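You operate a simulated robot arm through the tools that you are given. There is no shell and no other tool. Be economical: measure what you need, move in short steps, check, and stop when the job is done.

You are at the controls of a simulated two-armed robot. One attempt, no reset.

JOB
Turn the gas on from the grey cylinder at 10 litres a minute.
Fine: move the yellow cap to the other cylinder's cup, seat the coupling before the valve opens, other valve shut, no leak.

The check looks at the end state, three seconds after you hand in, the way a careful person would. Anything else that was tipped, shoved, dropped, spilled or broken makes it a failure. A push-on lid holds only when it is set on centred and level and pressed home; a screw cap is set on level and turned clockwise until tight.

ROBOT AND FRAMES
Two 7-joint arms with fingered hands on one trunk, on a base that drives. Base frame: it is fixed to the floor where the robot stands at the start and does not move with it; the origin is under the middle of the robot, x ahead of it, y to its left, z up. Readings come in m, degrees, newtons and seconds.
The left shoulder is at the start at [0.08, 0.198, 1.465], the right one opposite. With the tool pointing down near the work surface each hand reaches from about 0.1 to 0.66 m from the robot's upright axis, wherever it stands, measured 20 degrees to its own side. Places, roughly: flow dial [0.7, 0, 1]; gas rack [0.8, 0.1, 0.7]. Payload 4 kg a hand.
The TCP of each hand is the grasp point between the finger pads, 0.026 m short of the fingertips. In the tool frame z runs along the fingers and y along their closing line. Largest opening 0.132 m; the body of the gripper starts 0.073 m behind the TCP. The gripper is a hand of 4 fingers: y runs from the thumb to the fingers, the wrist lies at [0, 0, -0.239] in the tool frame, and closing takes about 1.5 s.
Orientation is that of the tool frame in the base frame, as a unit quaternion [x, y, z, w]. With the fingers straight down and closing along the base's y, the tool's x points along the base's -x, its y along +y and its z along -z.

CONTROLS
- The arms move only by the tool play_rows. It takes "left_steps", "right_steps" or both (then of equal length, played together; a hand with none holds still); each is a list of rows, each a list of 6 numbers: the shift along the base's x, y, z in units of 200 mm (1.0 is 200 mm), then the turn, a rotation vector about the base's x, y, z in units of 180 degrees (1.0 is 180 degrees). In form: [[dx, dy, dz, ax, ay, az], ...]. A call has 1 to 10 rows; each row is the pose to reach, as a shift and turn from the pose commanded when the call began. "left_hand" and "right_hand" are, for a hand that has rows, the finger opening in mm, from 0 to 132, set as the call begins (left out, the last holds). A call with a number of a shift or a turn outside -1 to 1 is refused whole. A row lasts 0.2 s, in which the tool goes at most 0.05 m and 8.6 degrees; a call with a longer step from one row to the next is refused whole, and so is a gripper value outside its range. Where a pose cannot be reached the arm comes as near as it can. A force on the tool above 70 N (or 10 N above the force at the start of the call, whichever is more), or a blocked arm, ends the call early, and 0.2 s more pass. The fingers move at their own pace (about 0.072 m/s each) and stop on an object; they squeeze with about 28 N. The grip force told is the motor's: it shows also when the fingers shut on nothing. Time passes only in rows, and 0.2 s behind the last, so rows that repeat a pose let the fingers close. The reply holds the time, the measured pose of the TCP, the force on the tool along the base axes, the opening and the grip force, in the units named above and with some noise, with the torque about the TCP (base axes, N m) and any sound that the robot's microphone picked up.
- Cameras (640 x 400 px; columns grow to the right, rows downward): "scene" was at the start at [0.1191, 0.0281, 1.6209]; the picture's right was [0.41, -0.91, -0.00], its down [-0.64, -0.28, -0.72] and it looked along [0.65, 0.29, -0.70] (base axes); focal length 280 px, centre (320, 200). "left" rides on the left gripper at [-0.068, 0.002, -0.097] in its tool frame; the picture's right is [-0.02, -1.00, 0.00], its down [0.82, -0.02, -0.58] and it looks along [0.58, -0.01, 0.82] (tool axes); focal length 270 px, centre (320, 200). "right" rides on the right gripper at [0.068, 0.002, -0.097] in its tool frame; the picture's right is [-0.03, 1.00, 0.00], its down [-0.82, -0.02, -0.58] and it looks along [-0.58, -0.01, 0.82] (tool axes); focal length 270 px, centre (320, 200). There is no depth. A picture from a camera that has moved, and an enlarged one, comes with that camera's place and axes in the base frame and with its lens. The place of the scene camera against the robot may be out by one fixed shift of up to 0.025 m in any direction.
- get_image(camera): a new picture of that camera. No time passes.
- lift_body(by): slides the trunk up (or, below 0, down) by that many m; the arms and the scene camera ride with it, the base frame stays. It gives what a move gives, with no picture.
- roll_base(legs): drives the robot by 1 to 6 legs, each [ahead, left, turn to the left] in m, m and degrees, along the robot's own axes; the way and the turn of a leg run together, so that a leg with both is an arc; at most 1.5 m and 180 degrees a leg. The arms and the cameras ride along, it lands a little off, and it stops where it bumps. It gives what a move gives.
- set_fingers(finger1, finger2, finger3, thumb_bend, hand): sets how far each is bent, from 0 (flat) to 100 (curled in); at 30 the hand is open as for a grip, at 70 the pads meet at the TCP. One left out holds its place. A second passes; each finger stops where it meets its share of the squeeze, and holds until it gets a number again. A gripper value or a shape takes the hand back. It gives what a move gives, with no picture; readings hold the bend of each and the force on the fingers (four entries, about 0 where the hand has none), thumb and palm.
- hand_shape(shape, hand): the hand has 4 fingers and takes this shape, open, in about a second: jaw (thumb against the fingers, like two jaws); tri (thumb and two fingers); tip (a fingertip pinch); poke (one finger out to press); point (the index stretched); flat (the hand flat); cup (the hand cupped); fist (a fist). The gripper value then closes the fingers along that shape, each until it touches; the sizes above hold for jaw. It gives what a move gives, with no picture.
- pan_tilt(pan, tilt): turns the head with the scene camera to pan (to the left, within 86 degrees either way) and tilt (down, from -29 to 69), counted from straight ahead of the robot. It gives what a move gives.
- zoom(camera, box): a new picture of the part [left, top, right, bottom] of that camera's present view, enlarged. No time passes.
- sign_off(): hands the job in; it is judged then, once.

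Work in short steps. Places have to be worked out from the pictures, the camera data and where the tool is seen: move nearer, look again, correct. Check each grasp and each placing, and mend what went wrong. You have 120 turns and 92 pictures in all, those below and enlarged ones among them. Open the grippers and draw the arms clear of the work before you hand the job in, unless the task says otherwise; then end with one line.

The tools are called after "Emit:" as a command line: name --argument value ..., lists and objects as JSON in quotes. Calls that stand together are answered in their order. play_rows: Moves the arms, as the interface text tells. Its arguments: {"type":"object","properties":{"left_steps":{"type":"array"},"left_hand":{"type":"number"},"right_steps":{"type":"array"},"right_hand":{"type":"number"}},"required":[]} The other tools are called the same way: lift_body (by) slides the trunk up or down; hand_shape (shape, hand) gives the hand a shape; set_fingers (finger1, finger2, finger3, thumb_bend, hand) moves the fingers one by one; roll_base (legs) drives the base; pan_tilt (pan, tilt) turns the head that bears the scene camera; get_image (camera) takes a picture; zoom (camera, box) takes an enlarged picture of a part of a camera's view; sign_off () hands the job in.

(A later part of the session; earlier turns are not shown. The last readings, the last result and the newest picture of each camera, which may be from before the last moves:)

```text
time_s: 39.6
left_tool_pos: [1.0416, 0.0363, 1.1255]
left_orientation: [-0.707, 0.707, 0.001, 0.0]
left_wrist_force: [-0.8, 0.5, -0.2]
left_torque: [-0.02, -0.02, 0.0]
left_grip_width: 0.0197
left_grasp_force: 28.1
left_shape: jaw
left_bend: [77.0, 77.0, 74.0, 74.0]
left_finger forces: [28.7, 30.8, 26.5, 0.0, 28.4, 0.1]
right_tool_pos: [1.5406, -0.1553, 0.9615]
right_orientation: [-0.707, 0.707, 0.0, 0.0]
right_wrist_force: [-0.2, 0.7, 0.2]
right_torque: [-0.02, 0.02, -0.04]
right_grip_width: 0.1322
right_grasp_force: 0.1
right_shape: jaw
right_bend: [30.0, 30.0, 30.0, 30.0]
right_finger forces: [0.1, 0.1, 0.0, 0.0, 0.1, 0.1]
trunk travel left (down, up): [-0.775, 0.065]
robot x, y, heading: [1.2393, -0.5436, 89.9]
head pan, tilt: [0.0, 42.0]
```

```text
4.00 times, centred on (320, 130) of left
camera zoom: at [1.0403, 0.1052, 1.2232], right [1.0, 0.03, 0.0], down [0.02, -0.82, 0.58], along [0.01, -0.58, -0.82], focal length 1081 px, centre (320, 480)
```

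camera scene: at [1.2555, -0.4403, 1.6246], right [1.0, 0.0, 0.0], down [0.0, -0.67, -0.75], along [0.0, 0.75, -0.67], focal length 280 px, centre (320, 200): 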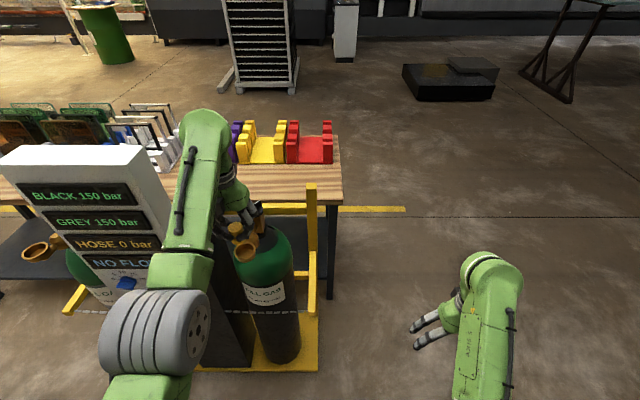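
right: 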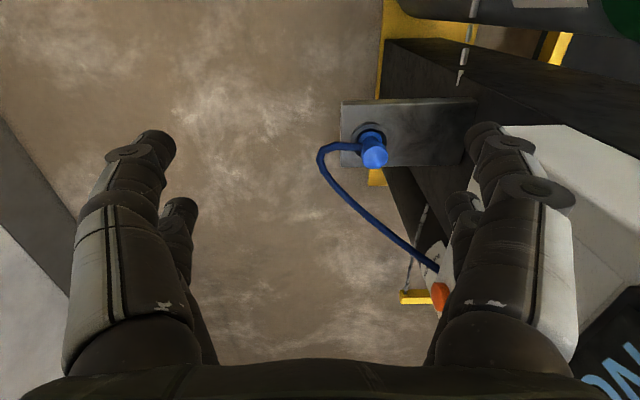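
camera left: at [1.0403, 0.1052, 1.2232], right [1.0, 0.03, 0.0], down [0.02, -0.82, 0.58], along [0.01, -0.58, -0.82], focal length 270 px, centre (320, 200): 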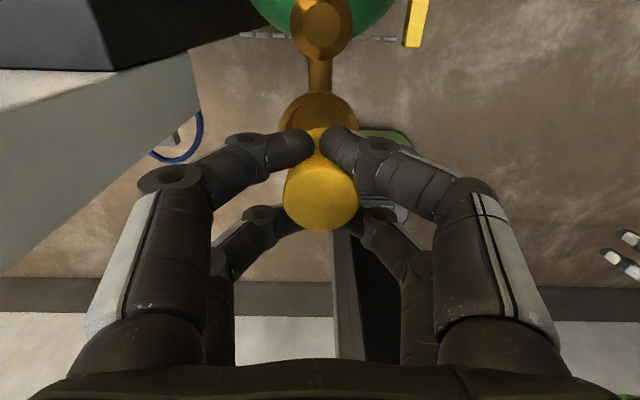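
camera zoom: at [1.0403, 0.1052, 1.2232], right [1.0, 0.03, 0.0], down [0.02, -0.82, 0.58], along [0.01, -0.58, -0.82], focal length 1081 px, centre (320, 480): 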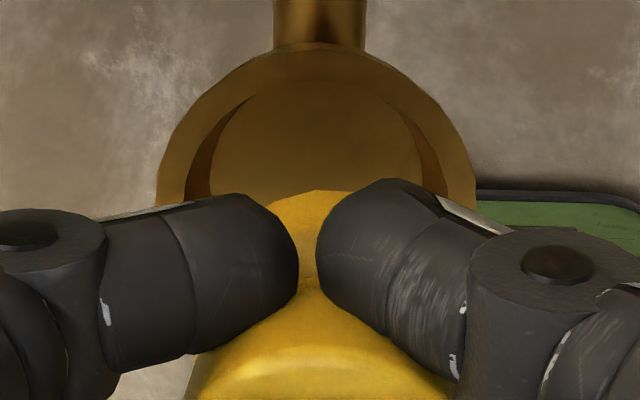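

Cap is ~5 mm too far ahead relative to the cup (cups both at y≈0.030); expected seated TCP z≈1.062. I shift back 5 mm and lower to 1.085 for a check.

Emit:
play_rows --left_steps '[[0, -0.025, 0, 0, 0, 0], [0, -0.025, -0.1, 0, 0, 0], [0, -0.025, -0.195, 0, 0, 0], [0, -0.025, -0.195, 0, 0, 0]]'

Emit:
zoom --camera "scene" --box '[200, 200, 296, 260]'

Emit:
zoom --camera "left" --box '[220, 80, 420, 205]'

```text
time_s: 40.6
left_tool_pos: [1.0417, 0.0325, 1.0859]
left_orientation: [0.708, -0.706, -0.002, -0.001]
left_wrist_force: [-0.3, 1.0, -0.3]
left_torque: [-0.02, 0.0, 0.01]
left_grip_width: 0.0198
left_grasp_force: 27.8
left_shape: jaw
left_bend: [77.0, 77.0, 74.0, 74.0]
left_finger forces: [28.2, 31.8, 25.4, 0.1, 28.7, 0.0]
right_tool_pos: [1.5428, -0.1565, 0.9618]
right_orientation: [0.707, -0.707, -0.001, 0.0]
right_wrist_force: [0.3, 0.4, -0.2]
right_torque: [0.02, 0.01, 0.04]
right_grip_width: 0.132
right_grasp_force: 0.1
right_shape: jaw
right_bend: [30.0, 30.0, 30.0, 30.0]
right_finger forces: [0.0, 0.1, 0.0, 0.0, 0.0, 0.1]
trunk travel left (down, up): [-0.775, 0.065]
robot x, y, heading: [1.2419, -0.5447, 90.0]
head pan, tilt: [0.0, 42.0]
```

```text
6.67 times, centred on (248, 230) of scene
camera zoom: at [1.2555, -0.4348, 1.6242], right [1.0, 0.0, 0.0], down [0.0, -0.67, -0.74], along [0.0, 0.74, -0.67], focal length 1866 px, centre (800, 0)
```

zoom: 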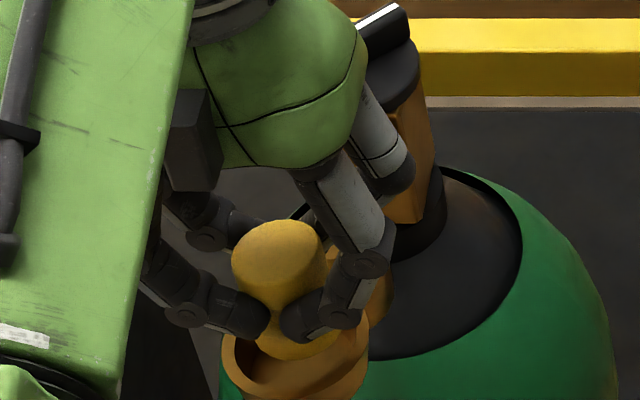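

```text
3.20 times, centred on (320, 142) of left
camera zoom: at [1.041, 0.1003, 1.1842], right [1.0, 0.03, 0.0], down [0.02, -0.82, 0.58], along [0.01, -0.58, -0.82], focal length 865 px, centre (320, 384)
```

zoom: 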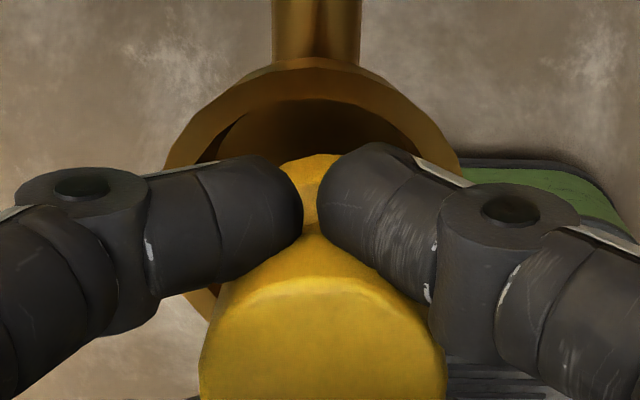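

x is well aligned. One more enlarged look at the knob top to settle the fore-aft alignment.

Emit:
zoom --camera "left" --box '[240, 140, 400, 240]'

```text
4.00 times, centred on (320, 190) of left
camera zoom: at [1.041, 0.1003, 1.1842], right [1.0, 0.03, 0.0], down [0.02, -0.82, 0.58], along [0.01, -0.58, -0.82], focal length 1081 px, centre (320, 240)
```

zoom: 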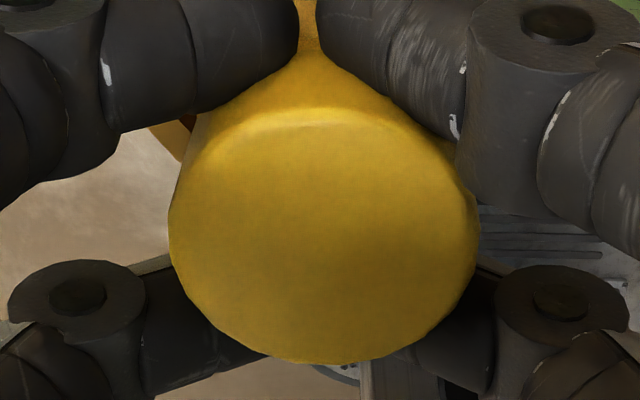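

Cap top reads (1.0426,0.0325), level; cup (1.040,0.0295). I shift by (-2,-3) mm and lower slowly until it seats.

Emit:
play_rows --left_steps '[[-0.011, -0.015, 0, 0, 0, 0], [-0.011, -0.015, -0.03, 0, 0, 0], [-0.011, -0.015, -0.06, 0, 0, 0], [-0.011, -0.015, -0.09, 0, 0, 0], [-0.011, -0.015, -0.11, 0, 0, 0], [-0.011, -0.015, -0.125, 0, 0, 0], [-0.011, -0.015, -0.125, 0, 0, 0]]'

Emit:
get_image --camera "left"

Emit:
zoom --camera "scene" --box '[200, 200, 296, 260]'

```text
time_s: 42.2
left_tool_pos: [1.0388, 0.0289, 1.062]
left_orientation: [0.707, -0.707, -0.002, 0.0]
left_wrist_force: [-1.6, 4.5, 6.0]
left_torque: [0.23, 0.11, 0.01]
left_grip_width: 0.0193
left_grasp_force: 27.9
left_shape: jaw
left_bend: [77.0, 77.0, 74.0, 74.0]
left_finger forces: [30.4, 30.9, 25.4, 0.1, 26.6, 0.0]
right_tool_pos: [1.5413, -0.1553, 0.9614]
right_orientation: [0.707, -0.707, 0.0, 0.001]
right_wrist_force: [-0.2, -0.6, -0.7]
right_torque: [-0.01, -0.01, -0.03]
right_grip_width: 0.1319
right_grasp_force: 0.1
right_shape: jaw
right_bend: [30.0, 30.0, 30.0, 30.0]
right_finger forces: [0.1, 0.1, 0.1, 0.1, 0.0, 0.0]
trunk travel left (down, up): [-0.775, 0.065]
robot x, y, heading: [1.2408, -0.5452, 90.0]
head pan, tilt: [0.0, 42.0]
```

```text
57 pictures are left
camera left: at [1.0382, 0.0979, 1.1597], right [1.0, 0.03, 0.0], down [0.02, -0.82, 0.57], along [0.01, -0.57, -0.82], focal length 270 px, centre (320, 200)
```

left: 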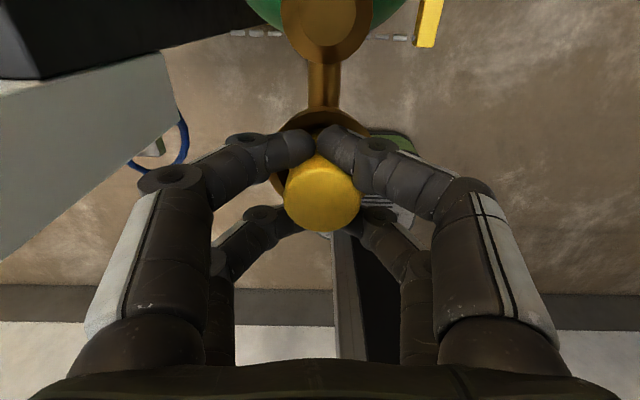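

```text
6.67 times, centred on (248, 230) of scene
camera zoom: at [1.2553, -0.4345, 1.6243], right [1.0, 0.0, 0.0], down [0.0, -0.67, -0.74], along [0.0, 0.74, -0.67], focal length 1866 px, centre (800, 0)
```

zoom: 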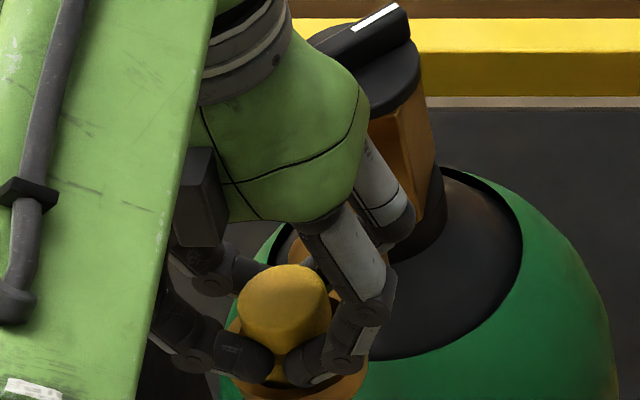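

Light contact at the expected height, well centred. I press down further to push it home.

Emit:
play_rows --left_steps '[[0, 0, -0.015, 0, 0, 0], [0, 0, -0.03, 0, 0, 0], [0, 0, -0.045, 0, 0, 0], [0, 0, -0.06, 0, 0, 0], [0, 0, -0.06, 0, 0, 0]]'

Emit:
zoom --camera "left" --box '[220, 90, 420, 215]'

```text
time_s: 43.4
left_tool_pos: [1.0413, 0.0289, 1.0577]
left_orientation: [0.708, -0.706, -0.008, -0.006]
left_wrist_force: [-2.8, 12.3, 49.3]
left_torque: [0.11, 0.05, 0.08]
left_grip_width: 0.0215
left_grasp_force: 28.2
left_shape: jaw
left_bend: [78.0, 78.0, 77.0, 75.0]
left_finger forces: [34.4, 34.2, 39.1, 0.0, 30.6, 0.0]
right_tool_pos: [1.5428, -0.1578, 0.9635]
right_orientation: [-0.707, 0.707, 0.003, 0.001]
right_wrist_force: [0.9, -0.1, -0.2]
right_torque: [0.05, 0.02, -0.02]
right_grip_width: 0.1321
right_grasp_force: 0.0
right_shape: jaw
right_bend: [30.0, 30.0, 30.0, 30.0]
right_finger forces: [0.0, 0.1, 0.0, 0.0, 0.0, 0.1]
trunk travel left (down, up): [-0.775, 0.065]
robot x, y, heading: [1.2433, -0.5451, 89.9]
head pan, tilt: [0.0, 42.0]
```

```text
3.20 times, centred on (320, 152) of left
camera zoom: at [1.0397, 0.0958, 1.1575], right [1.0, 0.03, 0.0], down [0.02, -0.83, 0.56], along [0.01, -0.56, -0.83], focal length 865 px, centre (320, 352)
```

zoom: 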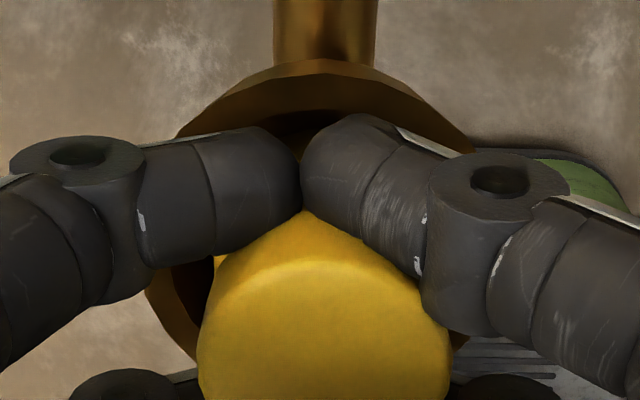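

It took 49 N. I relax, open the fingers and rise a little to inspect the cap.

Emit:
play_rows --left_steps '[[0, 0, 0.04, 0, 0, 0], [0, 0, 0.04, 0, 0, 0]]'

Emit:
play_rows --left_steps '[[0, 0, 0, 0, 0, 0], [0, 0, 0, 0, 0, 0], [0, 0, 0, 0, 0, 0], [0, 0, 0, 0, 0, 0], [0, 0, 0, 0, 0, 0], [0, 0, 0.06, 0, 0, 0], [0, 0, 0.06, 0, 0, 0]]' --left_hand 132

Emit:
get_image --camera "left"

Emit:
zoom --camera "scene" --box '[200, 210, 296, 270]'

```text
time_s: 44.0
left_tool_pos: [1.0392, 0.0297, 1.0593]
left_orientation: [0.708, -0.706, -0.003, -0.001]
left_wrist_force: [-1.8, 13.6, 28.1]
left_torque: [0.3, 0.11, 0.01]
left_grip_width: 0.0213
left_grasp_force: 28.0
left_shape: jaw
left_bend: [78.0, 78.0, 76.0, 75.0]
left_finger forces: [34.9, 33.7, 29.9, 0.0, 30.3, 0.1]
right_tool_pos: [1.5418, -0.1551, 0.9614]
right_orientation: [-0.707, 0.707, 0.001, -0.001]
right_wrist_force: [0.0, 0.1, -0.4]
right_torque: [-0.02, -0.05, 0.0]
right_grip_width: 0.1322
right_grasp_force: 0.0
right_shape: jaw
right_bend: [30.0, 30.0, 30.0, 30.0]
right_finger forces: [0.0, 0.0, 0.0, 0.0, 0.0, 0.0]
trunk travel left (down, up): [-0.775, 0.065]
robot x, y, heading: [1.2411, -0.5421, 90.1]
head pan, tilt: [0.0, 42.0]
```

```text
time_s: 45.6
left_tool_pos: [1.039, 0.0289, 1.0705]
left_orientation: [0.708, -0.706, -0.001, 0.001]
left_wrist_force: [0.0, 0.1, 0.5]
left_torque: [0.02, -0.01, -0.02]
left_grip_width: 0.1319
left_grasp_force: 0.0
left_shape: jaw
left_bend: [30.0, 30.0, 30.0, 30.0]
left_finger forces: [0.0, 0.0, 0.0, 0.1, 0.1, 0.0]
right_tool_pos: [1.5413, -0.1558, 0.9621]
right_orientation: [0.707, -0.707, 0.0, 0.0]
right_wrist_force: [-0.2, 0.4, -0.2]
right_torque: [0.01, -0.01, -0.04]
right_grip_width: 0.1319
right_grasp_force: 0.1
right_shape: jaw
right_bend: [30.0, 30.0, 30.0, 30.0]
right_finger forces: [0.1, 0.1, 0.0, 0.1, 0.0, 0.0]
trunk travel left (down, up): [-0.775, 0.065]
robot x, y, heading: [1.2428, -0.5391, 90.3]
head pan, tilt: [0.0, 42.0]
```

```text
54 pictures are left
camera left: at [1.0384, 0.0975, 1.1678], right [1.0, 0.03, 0.0], down [0.02, -0.82, 0.58], along [0.01, -0.58, -0.82], focal length 270 px, centre (320, 200)
```

left: 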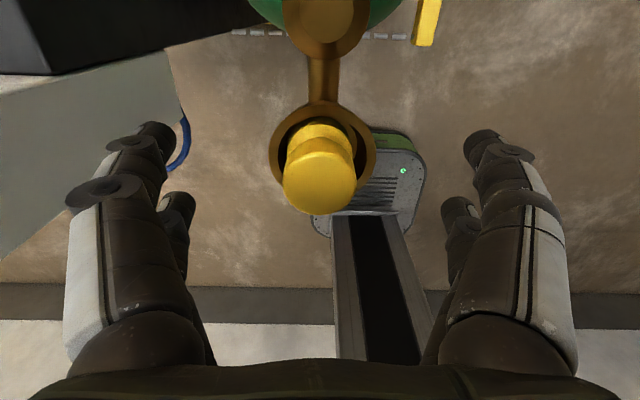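

```text
6.67 times, centred on (248, 240) of scene
camera zoom: at [1.2558, -0.4357, 1.6243], right [1.0, 0.0, 0.0], down [0.0, -0.67, -0.74], along [0.0, 0.74, -0.67], focal length 1866 px, centre (800, -67)
```

zoom: 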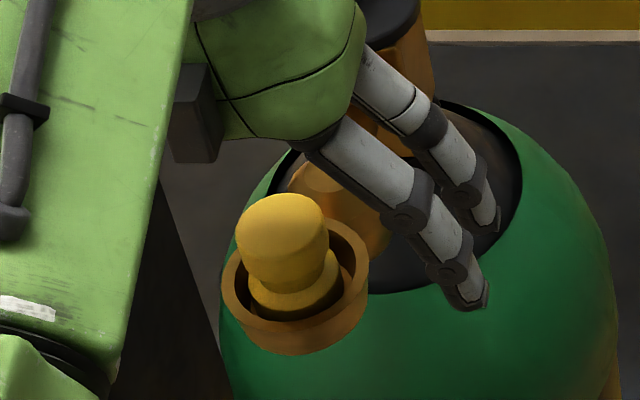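

The cap sits in the cup; I need to verify it's fully home and level compared to its original seating.

Emit:
zoom --camera "left" --box '[240, 100, 400, 200]'

Emit:
zoom --camera "left" --box '[240, 130, 400, 230]'

```text
4.00 times, centred on (320, 150) of left
camera zoom: at [1.0384, 0.0975, 1.1678], right [1.0, 0.03, 0.0], down [0.02, -0.82, 0.58], along [0.01, -0.58, -0.82], focal length 1081 px, centre (320, 400)
```

zoom: 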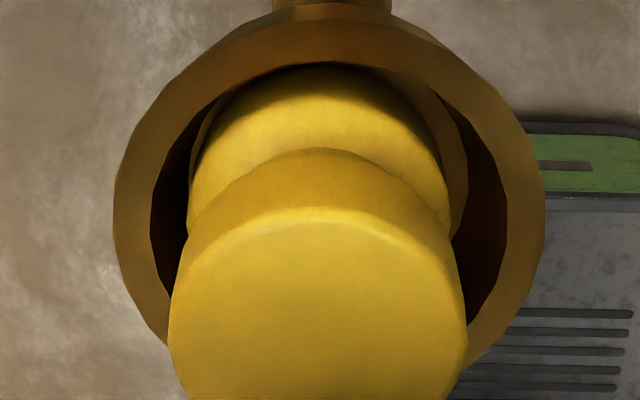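

```text
4.00 times, centred on (320, 180) of left
camera zoom: at [1.0384, 0.0975, 1.1678], right [1.0, 0.03, 0.0], down [0.02, -0.82, 0.58], along [0.01, -0.58, -0.82], focal length 1081 px, centre (320, 280)
```

zoom: 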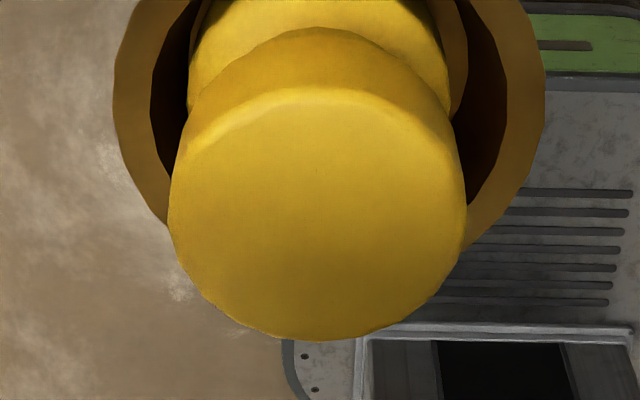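

The knob is level and at the original height (~1.063), but it may be a few mm off-centre. I raise the hand and tilt it so that its camera looks straight down on the cup to measure.

Emit:
play_rows --left_steps '[[0, 0, 0.15, 0, 0, 0], [0, 0, 0.3, 0.04, 0, 0], [0, 0, 0.35, 0.08, 0, 0], [0, 0, 0.35, 0.12, 0, 0], [0, 0, 0.35, 0.16, 0, 0], [0, 0, 0.35, 0.196, 0, 0], [0, 0, 0.35, 0.196, 0, 0]]'

Emit:
get_image --camera "left"

Emit:
zoom --camera "left" --box '[240, 150, 400, 250]'

```text
time_s: 47.2
left_tool_pos: [1.0385, 0.0285, 1.1378]
left_orientation: [0.674, -0.673, -0.216, -0.215]
left_wrist_force: [0.9, 0.3, 0.1]
left_torque: [0.0, -0.03, -0.02]
left_grip_width: 0.1319
left_grasp_force: 0.1
left_shape: jaw
left_bend: [30.0, 30.0, 30.0, 30.0]
left_finger forces: [0.0, 0.0, 0.0, 0.0, 0.0, 0.0]
right_tool_pos: [1.5411, -0.1546, 0.9623]
right_orientation: [-0.707, 0.707, 0.001, 0.0]
right_wrist_force: [-1.0, 0.7, -0.2]
right_torque: [-0.02, -0.02, 0.02]
right_grip_width: 0.1321
right_grasp_force: 0.0
right_shape: jaw
right_bend: [30.0, 30.0, 30.0, 30.0]
right_finger forces: [0.0, 0.0, 0.1, 0.0, 0.0, 0.0]
trunk travel left (down, up): [-0.775, 0.065]
robot x, y, heading: [1.2418, -0.5463, 90.0]
head pan, tilt: [0.0, 42.0]
```

```text
50 pictures are left
camera left: at [1.0377, 0.0291, 1.2586], right [1.0, 0.02, 0.01], down [0.02, -1.0, 0.0], along [0.01, 0.0, -1.0], focal length 270 px, centre (320, 200)
```

left: 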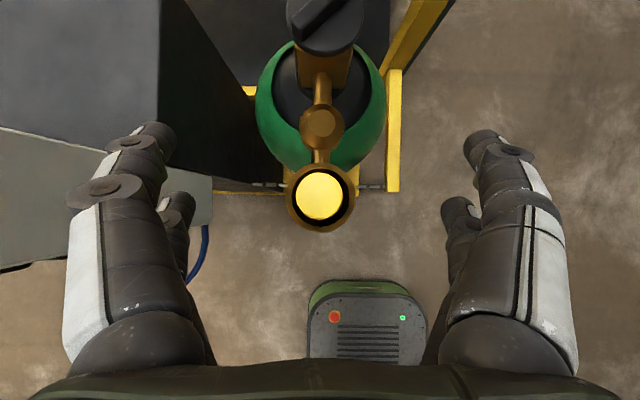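

```text
4.00 times, centred on (320, 200) of left
camera zoom: at [1.0377, 0.0291, 1.2586], right [1.0, 0.02, 0.01], down [0.02, -1.0, 0.0], along [0.01, 0.0, -1.0], focal length 1081 px, centre (320, 200)
```

zoom: 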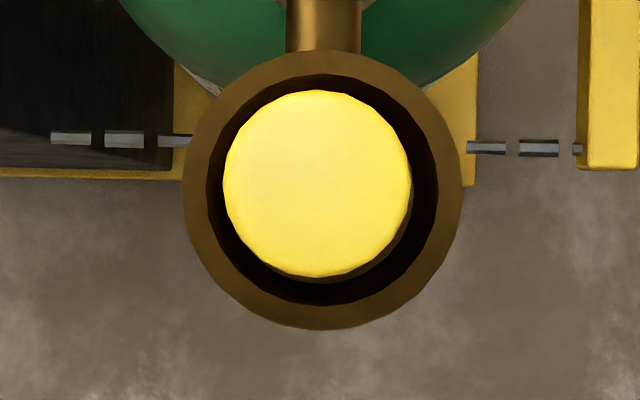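

Top-down view shows the cap within ~1.5 mm of centre. I zoom more to judge any tilt from the flange.

Emit:
zoom --camera "left" --box '[280, 172, 360, 222]'

```text
8.00 times, centred on (320, 197) of left
camera zoom: at [1.0377, 0.0291, 1.2586], right [1.0, 0.02, 0.01], down [0.02, -1.0, 0.0], along [0.01, 0.0, -1.0], focal length 2162 px, centre (320, 224)
```

zoom: 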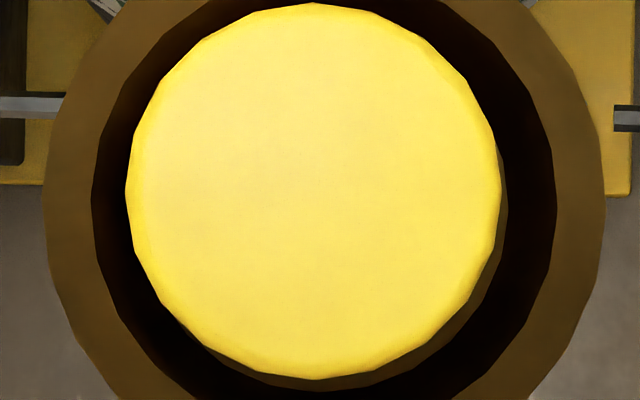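

The cap seems slightly tilted (~3°). I return the hand to vertical, close the fingers and press straight down on the knob centre with the fingertips to seat it flush.

Emit:
play_rows --left_steps '[[0, 0, 0, -0.04, 0, 0], [0.005, 0.005, 0, -0.08, 0, 0], [0.01, 0.01, 0, -0.12, 0, 0], [0.01, 0.01, 0, -0.16, 0, 0], [0.01, 0.01, 0, -0.196, 0, 0], [0.01, 0.01, 0, -0.196, 0, 0], [0.01, 0.01, 0, -0.196, 0, 0], [0.01, 0.01, -0.1, -0.196, 0, 0], [0.01, 0.01, -0.18, -0.196, 0, 0], [0.01, 0.01, -0.18, -0.196, 0, 0]]' --left_hand 0

Emit:
zoom --camera "scene" --box '[200, 200, 296, 260]'

Emit:
get_image --camera "left"

```text
time_s: 49.4
left_tool_pos: [1.0415, 0.031, 1.104]
left_orientation: [0.708, -0.706, -0.001, 0.001]
left_wrist_force: [0.7, 0.7, 0.2]
left_torque: [-0.03, -0.02, 0.0]
left_grip_width: 0.0002
left_grasp_force: 28.1
left_shape: jaw
left_bend: [62.0, 63.0, 63.0, 70.0]
left_finger forces: [0.1, 0.0, 0.0, 0.0, 0.0, 0.1]
right_tool_pos: [1.5408, -0.1556, 0.9628]
right_orientation: [-0.707, 0.708, 0.0, 0.0]
right_wrist_force: [-0.2, -0.5, 0.6]
right_torque: [-0.01, 0.02, 0.02]
right_grip_width: 0.1318
right_grasp_force: 0.1
right_shape: jaw
right_bend: [30.0, 30.0, 30.0, 30.0]
right_finger forces: [0.1, 0.0, 0.0, 0.0, 0.0, 0.0]
trunk travel left (down, up): [-0.775, 0.065]
robot x, y, heading: [1.2419, -0.544, 90.1]
head pan, tilt: [0.0, 42.0]
```

```text
6.67 times, centred on (248, 230) of scene
camera zoom: at [1.2556, -0.4355, 1.6242], right [1.0, 0.0, 0.0], down [0.0, -0.67, -0.74], along [0.0, 0.74, -0.67], focal length 1866 px, centre (800, 0)
```

zoom: 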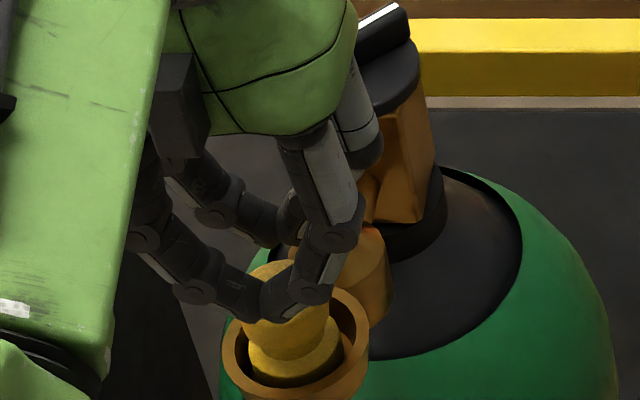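

```text
46 pictures are left
camera left: at [1.0405, 0.0988, 1.2015], right [1.0, 0.03, 0.0], down [0.02, -0.82, 0.58], along [0.01, -0.58, -0.82], focal length 270 px, centre (320, 200)
```

left: 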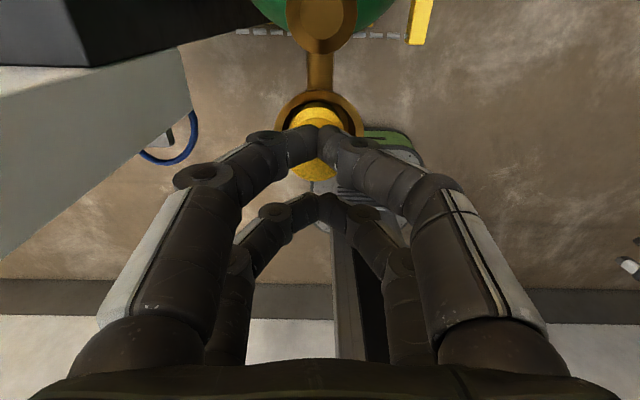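

The closed tips form two pairs (y +14 mm and −22 mm from TCP), so I shift 14 mm back to put the front pair on the knob centre, then press down.

Emit:
play_rows --left_steps '[[0, -0.072, 0, 0, 0, 0], [0, -0.072, -0.04, 0, 0, 0], [0, -0.072, -0.07, 0, 0, 0], [0, -0.072, -0.09, 0, 0, 0], [0, -0.072, -0.11, 0, 0, 0], [0, -0.072, -0.13, 0, 0, 0], [0, -0.072, -0.15, 0, 0, 0], [0, -0.072, -0.15, 0, 0, 0]]'

Emit:
zoom --camera "scene" --box '[200, 200, 296, 260]'

```text
time_s: 51.0
left_tool_pos: [1.0428, 0.0204, 1.092]
left_orientation: [-0.707, 0.707, 0.017, 0.015]
left_wrist_force: [4.0, -7.9, 32.4]
left_torque: [0.23, -0.21, -0.07]
left_grip_width: 0.0
left_grasp_force: 28.1
left_shape: jaw
left_bend: [68.0, 63.0, 63.0, 69.0]
left_finger forces: [0.0, 0.1, 0.0, 0.1, 0.0, 0.1]
right_tool_pos: [1.5423, -0.1577, 0.9611]
right_orientation: [0.708, -0.706, -0.002, -0.001]
right_wrist_force: [0.2, 0.5, -0.2]
right_torque: [-0.01, -0.01, 0.0]
right_grip_width: 0.1317
right_grasp_force: 0.1
right_shape: jaw
right_bend: [30.0, 30.0, 30.0, 30.0]
right_finger forces: [0.0, 0.0, 0.0, 0.0, 0.1, 0.0]
trunk travel left (down, up): [-0.775, 0.065]
robot x, y, heading: [1.2446, -0.5428, 90.2]
head pan, tilt: [0.0, 42.0]
stopped in row 8 (left hand): the force on the tool passed its limit at 71 N (the readings are from after the stop); the commanded pose is now the measured one
```

```text
6.67 times, centred on (248, 230) of scene
camera zoom: at [1.2569, -0.4398, 1.6239], right [1.0, 0.0, 0.0], down [0.0, -0.67, -0.75], along [0.0, 0.75, -0.67], focal length 1866 px, centre (800, 0)
```

zoom: 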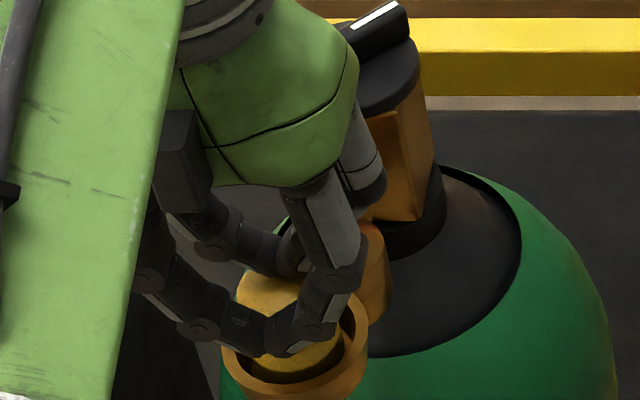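

Pressed up to 70 N with no further travel. I rise, open, and repeat the straight-down look.

Emit:
play_rows --left_steps '[[0, 0, 0.1, 0, 0, 0], [0, 0, 0.25, 0, 0, 0], [0, 0.04, 0.25, 0.036, 0, 0], [0, 0.04, 0.25, 0.076, 0, 0], [0, 0.04, 0.25, 0.116, 0, 0], [0, 0.04, 0.25, 0.156, 0, 0], [0, 0.04, 0.25, 0.182, 0, 0], [0, 0.04, 0.25, 0.182, 0, 0]]' --left_hand 132

Emit:
zoom --camera "left" --box '[280, 172, 360, 222]'

```text
time_s: 52.8
left_tool_pos: [1.0418, 0.0315, 1.1347]
left_orientation: [0.676, -0.675, -0.21, -0.209]
left_wrist_force: [0.2, 0.4, -0.3]
left_torque: [-0.03, -0.01, 0.0]
left_grip_width: 0.1317
left_grasp_force: 0.1
left_shape: jaw
left_bend: [30.0, 30.0, 30.0, 30.0]
left_finger forces: [0.1, 0.0, 0.1, 0.0, 0.0, 0.0]
right_tool_pos: [1.5406, -0.1546, 0.9618]
right_orientation: [0.707, -0.707, 0.0, 0.0]
right_wrist_force: [-0.3, 0.2, 1.1]
right_torque: [0.02, 0.0, 0.03]
right_grip_width: 0.1321
right_grasp_force: 0.1
right_shape: jaw
right_bend: [30.0, 30.0, 30.0, 30.0]
right_finger forces: [0.0, 0.1, 0.1, 0.0, 0.0, 0.0]
trunk travel left (down, up): [-0.775, 0.065]
robot x, y, heading: [1.2432, -0.5431, 90.3]
head pan, tilt: [0.0, 42.0]
```

```text
8.00 times, centred on (320, 197) of left
camera zoom: at [1.0405, 0.0321, 1.2548], right [1.0, 0.02, 0.01], down [0.02, -1.0, 0.01], along [0.01, -0.01, -1.0], focal length 2162 px, centre (320, 224)
```

zoom: 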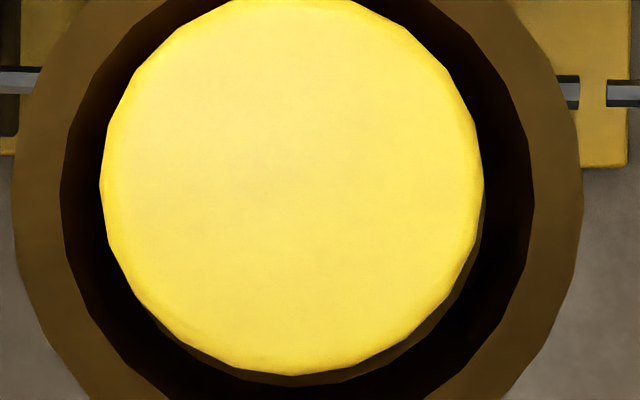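

The cap is now centred within ~0.5 mm in x and sits level. Next: restore the left hand to vertical, back the base off, and tuck the left hand.

Emit:
play_rows --left_steps '[[0, 0, 0.05, -0.04, 0, 0], [0, 0, 0.1, -0.08, 0, 0], [0, 0, 0.1, -0.12, 0, 0], [0, 0, 0.1, -0.16, 0, 0], [0, 0, 0.1, -0.19, 0, 0], [0, 0, 0.1, -0.19, 0, 0]]'

Emit:
roll_base --legs '[[-0.27, 0, 0]]'

Emit:
play_rows --left_steps '[[-0.1, 0, -0.2, 0, 0, 0], [-0.2, 0, -0.4, 0, 0, 0], [-0.3, -0.1, -0.6, 0, 0, 0], [-0.4, -0.3, -0.8, 0, 0, 0], [-0.5, -0.5, -0.9, 0, 0, 0], [-0.5, -0.7, -0.95, 0, 0, 0], [-0.5, -0.8, -0.95, 0, 0, 0]]'

Emit:
zoom --camera "scene" --box '[180, 140, 340, 240]'

```text
time_s: 54.2
left_tool_pos: [1.0414, 0.0292, 1.1553]
left_orientation: [0.708, -0.706, -0.002, 0.0]
left_wrist_force: [-0.2, -0.1, -0.1]
left_torque: [0.01, -0.02, 0.0]
left_grip_width: 0.1321
left_grasp_force: 0.0
left_shape: jaw
left_bend: [30.0, 30.0, 30.0, 30.0]
left_finger forces: [0.1, 0.1, 0.1, 0.1, 0.1, 0.1]
right_tool_pos: [1.5415, -0.1553, 0.9612]
right_orientation: [-0.707, 0.707, 0.0, 0.0]
right_wrist_force: [0.0, -0.7, -0.8]
right_torque: [-0.01, 0.03, 0.01]
right_grip_width: 0.1316
right_grasp_force: 0.0
right_shape: jaw
right_bend: [30.0, 30.0, 30.0, 30.0]
right_finger forces: [0.1, 0.0, 0.0, 0.0, 0.1, 0.0]
trunk travel left (down, up): [-0.775, 0.065]
robot x, y, heading: [1.2436, -0.5418, 90.4]
head pan, tilt: [0.0, 42.0]
```

```text
time_s: 56.1
left_tool_pos: [1.0408, -0.2366, 1.1535]
left_orientation: [0.708, -0.706, -0.002, 0.001]
left_wrist_force: [0.2, -0.8, 0.2]
left_torque: [-0.04, 0.01, -0.04]
left_grip_width: 0.1319
left_grasp_force: 0.1
left_shape: jaw
left_bend: [30.0, 30.0, 30.0, 30.0]
left_finger forces: [0.1, 0.0, 0.0, 0.0, 0.0, 0.1]
right_tool_pos: [1.5416, -0.4213, 0.9603]
right_orientation: [0.708, -0.706, 0.002, 0.002]
right_wrist_force: [-0.1, 0.7, 0.6]
right_torque: [0.0, -0.01, 0.0]
right_grip_width: 0.1318
right_grasp_force: 0.0
right_shape: jaw
right_bend: [30.0, 30.0, 30.0, 30.0]
right_finger forces: [0.0, 0.0, 0.0, 0.0, 0.0, 0.0]
trunk travel left (down, up): [-0.775, 0.065]
robot x, y, heading: [1.2414, -0.8111, 90.3]
head pan, tilt: [0.0, 42.0]
```

```text
refused: row 4 steps farther than a row can; nothing moved
```

```text
4.00 times, centred on (260, 190) of scene
camera zoom: at [1.2558, -0.6989, 1.6238], right [1.0, 0.0, 0.0], down [0.0, -0.67, -0.74], along [0.0, 0.74, -0.67], focal length 1120 px, centre (560, 240)
```

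zoom: 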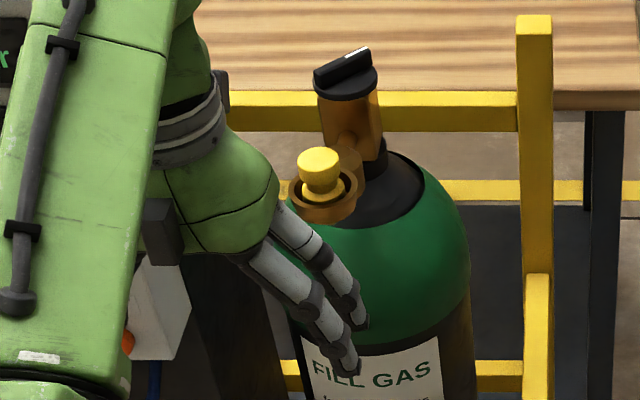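

The cap sits fine. I tuck the left hand with legal step sizes, then drive left to x≈0.37.

Emit:
play_rows --left_steps '[[-0.1, 0, -0.2, 0, 0, 0], [-0.2, 0, -0.4, 0, 0, 0], [-0.3, -0.1, -0.6, 0, 0, 0], [-0.35, -0.2, -0.75, 0, 0, 0], [-0.4, -0.35, -0.9, 0, 0, 0], [-0.45, -0.55, -0.95, 0, 0, 0], [-0.5, -0.75, -0.95, 0, 0, 0]]'

Emit:
roll_base --legs '[[0, 0.87, 0], [0.26, 0, 0]]'

Emit:
get_image --camera "scene"

Emit:
get_image --camera "right"

```text
time_s: 57.7
left_tool_pos: [0.9414, -0.3918, 0.9657]
left_orientation: [0.708, -0.706, -0.003, -0.001]
left_wrist_force: [-0.1, -0.6, -0.7]
left_torque: [0.01, 0.03, 0.02]
left_grip_width: 0.1321
left_grasp_force: 0.1
left_shape: jaw
left_bend: [30.0, 30.0, 30.0, 30.0]
left_finger forces: [0.1, 0.0, 0.1, 0.1, 0.0, 0.0]
right_tool_pos: [1.5411, -0.4246, 0.9625]
right_orientation: [0.708, -0.706, -0.001, 0.0]
right_wrist_force: [-1.1, -0.7, 0.3]
right_torque: [0.0, 0.0, 0.0]
right_grip_width: 0.132
right_grasp_force: 0.1
right_shape: jaw
right_bend: [30.0, 30.0, 30.0, 30.0]
right_finger forces: [0.0, 0.1, 0.0, 0.1, 0.0, 0.0]
trunk travel left (down, up): [-0.775, 0.065]
robot x, y, heading: [1.2412, -0.8107, 90.3]
head pan, tilt: [0.0, 42.0]
```

```text
time_s: 63.8
left_tool_pos: [0.0641, -0.1368, 0.9654]
left_orientation: [-0.707, 0.707, 0.004, 0.001]
left_wrist_force: [-0.8, 0.7, 0.1]
left_torque: [0.04, -0.02, 0.03]
left_grip_width: 0.1318
left_grasp_force: 0.1
left_shape: jaw
left_bend: [30.0, 30.0, 30.0, 30.0]
left_finger forces: [0.0, 0.0, 0.0, 0.1, 0.1, 0.1]
right_tool_pos: [0.666, -0.1737, 0.9623]
right_orientation: [-0.706, 0.708, 0.001, 0.001]
right_wrist_force: [0.4, 0.0, -0.4]
right_torque: [0.01, 0.01, 0.02]
right_grip_width: 0.1318
right_grasp_force: 0.0
right_shape: jaw
right_bend: [30.0, 30.0, 30.0, 30.0]
right_finger forces: [0.0, 0.0, 0.0, 0.0, 0.0, 0.0]
trunk travel left (down, up): [-0.775, 0.065]
robot x, y, heading: [0.3655, -0.5574, 89.8]
head pan, tilt: [0.0, 42.0]
```

```text
42 pictures are left
camera scene: at [0.3776, -0.4541, 1.6246], right [1.0, 0.0, 0.0], down [0.0, -0.67, -0.74], along [0.0, 0.74, -0.67], focal length 280 px, centre (320, 200)
```

scene: 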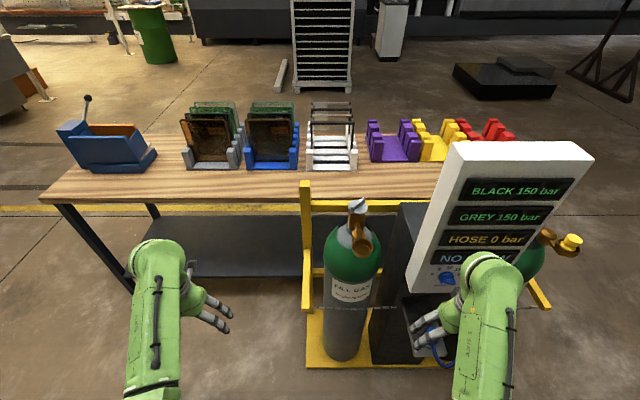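

```text
41 pictures are left
camera right: at [0.6629, -0.2411, 1.0595], right [-1.0, 0.03, 0.0], down [0.02, 0.81, 0.58], along [0.02, 0.58, -0.81], focal length 270 px, centre (320, 200)
```

right: 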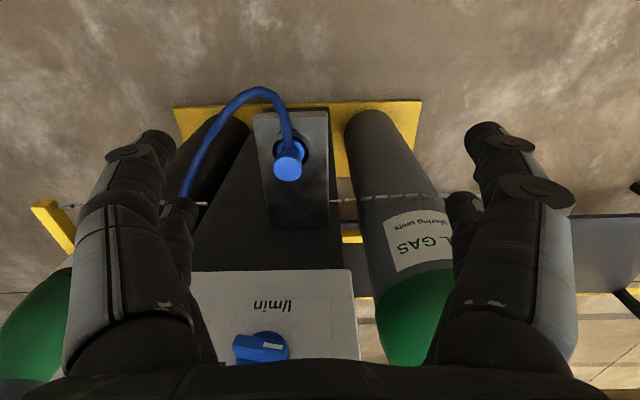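

Coupling knob top at (0.706,-0.092,≈0.78) confirmed by the right hand camera. I move the right hand above it with a 95 mm opening and look again.

Emit:
play_rows --right_steps '[[0.08, 0.12, 0, 0, 0, 0], [0.16, 0.27, -0.1, 0, 0, 0], [0.2, 0.4, -0.25, 0, 0, 0], [0.2, 0.4, -0.45, 0, 0, 0], [0.2, 0.4, -0.6, 0, 0, 0], [0.2, 0.4, -0.6, 0, 0, 0]]' --right_hand 95

Emit:
get_image --camera "right"

```text
time_s: 65.2
left_tool_pos: [0.0632, -0.1343, 0.9644]
left_orientation: [-0.706, 0.708, 0.002, 0.001]
left_wrist_force: [-0.3, -1.0, 0.1]
left_torque: [0.02, -0.01, -0.02]
left_grip_width: 0.1318
left_grasp_force: 0.1
left_shape: jaw
left_bend: [30.0, 30.0, 30.0, 30.0]
left_finger forces: [0.0, 0.0, 0.1, 0.1, 0.0, 0.0]
right_tool_pos: [0.7043, -0.0905, 0.8425]
right_orientation: [-0.706, 0.708, 0.0, 0.0]
right_wrist_force: [0.0, 0.1, -0.4]
right_torque: [0.04, -0.02, -0.01]
right_grip_width: 0.0952
right_grasp_force: 0.1
right_shape: jaw
right_bend: [66.0, 66.0, 66.0, 55.0]
right_finger forces: [0.1, 0.0, 0.1, 0.0, 0.1, 0.0]
trunk travel left (down, up): [-0.775, 0.065]
robot x, y, heading: [0.3655, -0.5573, 89.8]
head pan, tilt: [0.0, 42.0]
```

```text
40 pictures are left
camera right: at [0.7037, -0.1581, 0.939], right [-1.0, 0.03, 0.0], down [0.02, 0.82, 0.58], along [0.02, 0.58, -0.82], focal length 270 px, centre (320, 200)
```

right: 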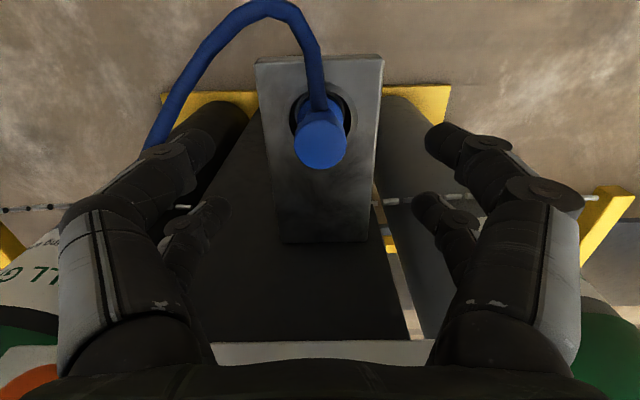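

Knob top is at (0.706,-0.092,0.781). I descend to TCP z≈0.783 to grip the neck under the knob, as worked for the cap.

Emit:
play_rows --right_steps '[[0.007, -0.005, -0.1, 0, 0, 0], [0.007, -0.005, -0.2, 0, 0, 0], [0.007, -0.005, -0.295, 0, 0, 0], [0.007, -0.005, -0.295, 0, 0, 0]]'

Emit:
get_image --camera "right"

```text
time_s: 66.2
left_tool_pos: [0.0632, -0.1355, 0.9655]
left_orientation: [-0.706, 0.708, 0.002, 0.001]
left_wrist_force: [0.4, -0.1, 0.3]
left_torque: [0.02, -0.01, -0.01]
left_grip_width: 0.1318
left_grasp_force: 0.0
left_shape: jaw
left_bend: [30.0, 30.0, 30.0, 30.0]
left_finger forces: [0.0, 0.0, 0.1, 0.0, 0.1, 0.0]
right_tool_pos: [0.7052, -0.0918, 0.781]
right_orientation: [-0.706, 0.708, 0.0, 0.0]
right_wrist_force: [-0.5, -0.2, 0.2]
right_torque: [0.0, 0.03, 0.02]
right_grip_width: 0.0953
right_grasp_force: 0.1
right_shape: jaw
right_bend: [66.0, 66.0, 66.0, 55.0]
right_finger forces: [0.0, 0.1, 0.1, 0.1, 0.1, 0.0]
trunk travel left (down, up): [-0.775, 0.065]
robot x, y, heading: [0.3634, -0.5606, 90.0]
head pan, tilt: [0.0, 42.0]
```

```text
39 pictures are left
camera right: at [0.704, -0.1592, 0.8793], right [-1.0, 0.03, 0.0], down [0.02, 0.82, 0.58], along [0.02, 0.58, -0.82], focal length 270 px, centre (320, 200)
```

right: 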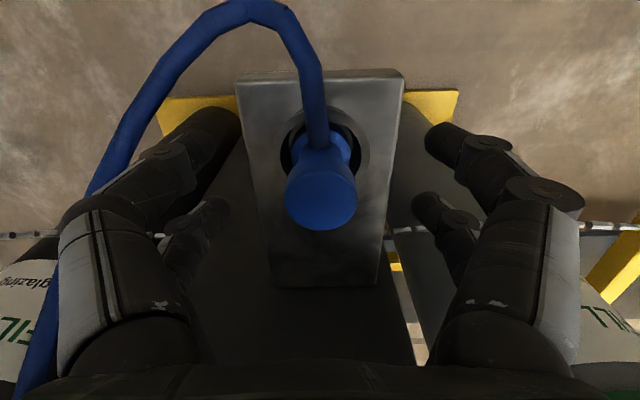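

The knob top is exactly at the TCP. I close onto the neck.

Emit:
play_rows --right_steps '[[0, 0, 0, 0, 0, 0], [0, 0, 0, 0, 0, 0], [0, 0, 0, 0, 0, 0], [0, 0, 0, 0, 0, 0], [0, 0, 0, 0, 0, 0], [0, 0, 0, 0, 0, 0]]' --right_hand 10

Emit:
get_image --camera "right"

```text
time_s: 67.6
left_tool_pos: [0.0635, -0.1346, 0.9647]
left_orientation: [-0.706, 0.708, 0.003, 0.002]
left_wrist_force: [-0.8, 0.6, -0.3]
left_torque: [-0.02, -0.02, -0.02]
left_grip_width: 0.1317
left_grasp_force: 0.1
left_shape: jaw
left_bend: [30.0, 30.0, 30.0, 30.0]
left_finger forces: [0.0, 0.0, 0.1, 0.0, 0.1, 0.1]
right_tool_pos: [0.7058, -0.0914, 0.7824]
right_orientation: [-0.706, 0.708, 0.0, 0.0]
right_wrist_force: [-0.4, 0.2, 1.8]
right_torque: [0.01, 0.02, -0.01]
right_grip_width: 0.0114
right_grasp_force: 0.0
right_shape: jaw
right_bend: [71.0, 71.0, 71.0, 70.0]
right_finger forces: [0.0, 2.0, 2.0, 0.0, 0.0, 0.0]
trunk travel left (down, up): [-0.775, 0.065]
robot x, y, heading: [0.3617, -0.5588, 89.8]
head pan, tilt: [0.0, 42.0]
```

```text
38 pictures are left
camera right: at [0.7039, -0.1591, 0.8795], right [-1.0, 0.03, 0.0], down [0.02, 0.82, 0.58], along [0.02, 0.58, -0.82], focal length 270 px, centre (320, 200)
```

right: 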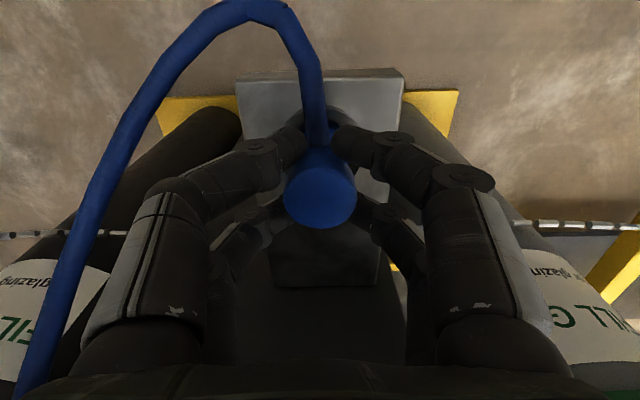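

The fingers reached the commanded width without load; I close fully.

Emit:
play_rows --right_steps '[[0, 0, 0, 0, 0, 0], [0, 0, 0, 0, 0, 0], [0, 0, 0, 0, 0, 0], [0, 0, 0, 0, 0, 0]]' --right_hand 0

```text
time_s: 68.6
left_tool_pos: [0.0641, -0.1336, 0.965]
left_orientation: [-0.707, 0.707, 0.002, 0.0]
left_wrist_force: [0.3, 0.0, 0.3]
left_torque: [-0.01, 0.0, -0.02]
left_grip_width: 0.1319
left_grasp_force: 0.0
left_shape: jaw
left_bend: [30.0, 30.0, 30.0, 30.0]
left_finger forces: [0.1, 0.0, 0.0, 0.0, 0.1, 0.1]
right_tool_pos: [0.7055, -0.0918, 0.7831]
right_orientation: [-0.706, 0.708, 0.0, -0.001]
right_wrist_force: [-0.1, 0.2, 0.4]
right_torque: [0.01, 0.02, -0.03]
right_grip_width: 0.004
right_grasp_force: 27.8
right_shape: jaw
right_bend: [71.0, 72.0, 72.0, 72.0]
right_finger forces: [31.0, 24.2, 24.2, 0.1, 0.0, 0.1]
trunk travel left (down, up): [-0.775, 0.065]
robot x, y, heading: [0.361, -0.554, 89.7]
head pan, tilt: [0.0, 42.0]
```

Thumb force reads 0, so I check the picture and lift very slightly.

Emit:
zoom --camera "right" --box '[220, 100, 420, 225]'

Emit:
get_image --camera "scene"

```text
3.20 times, centred on (320, 162) of right
camera zoom: at [0.7041, -0.1591, 0.8793], right [-1.0, 0.03, 0.0], down [0.02, 0.82, 0.58], along [0.02, 0.58, -0.82], focal length 865 px, centre (320, 320)
```

zoom: 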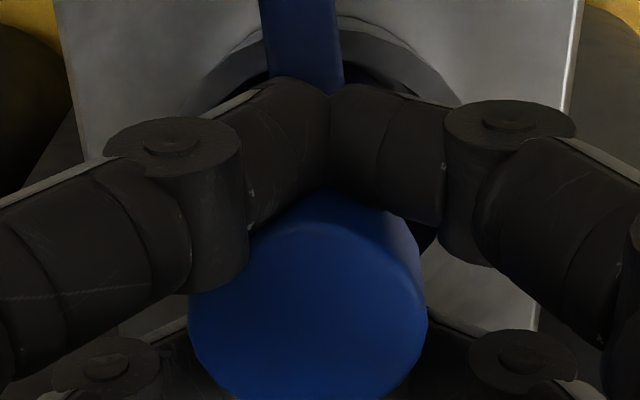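

```text
36 pictures are left
camera scene: at [0.3778, -0.4496, 1.6242], right [1.0, 0.0, 0.0], down [0.0, -0.67, -0.74], along [0.0, 0.74, -0.67], focal length 280 px, centre (320, 200)
```

scene: 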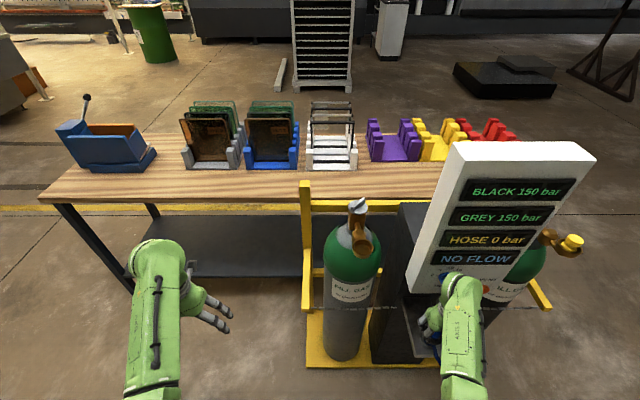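

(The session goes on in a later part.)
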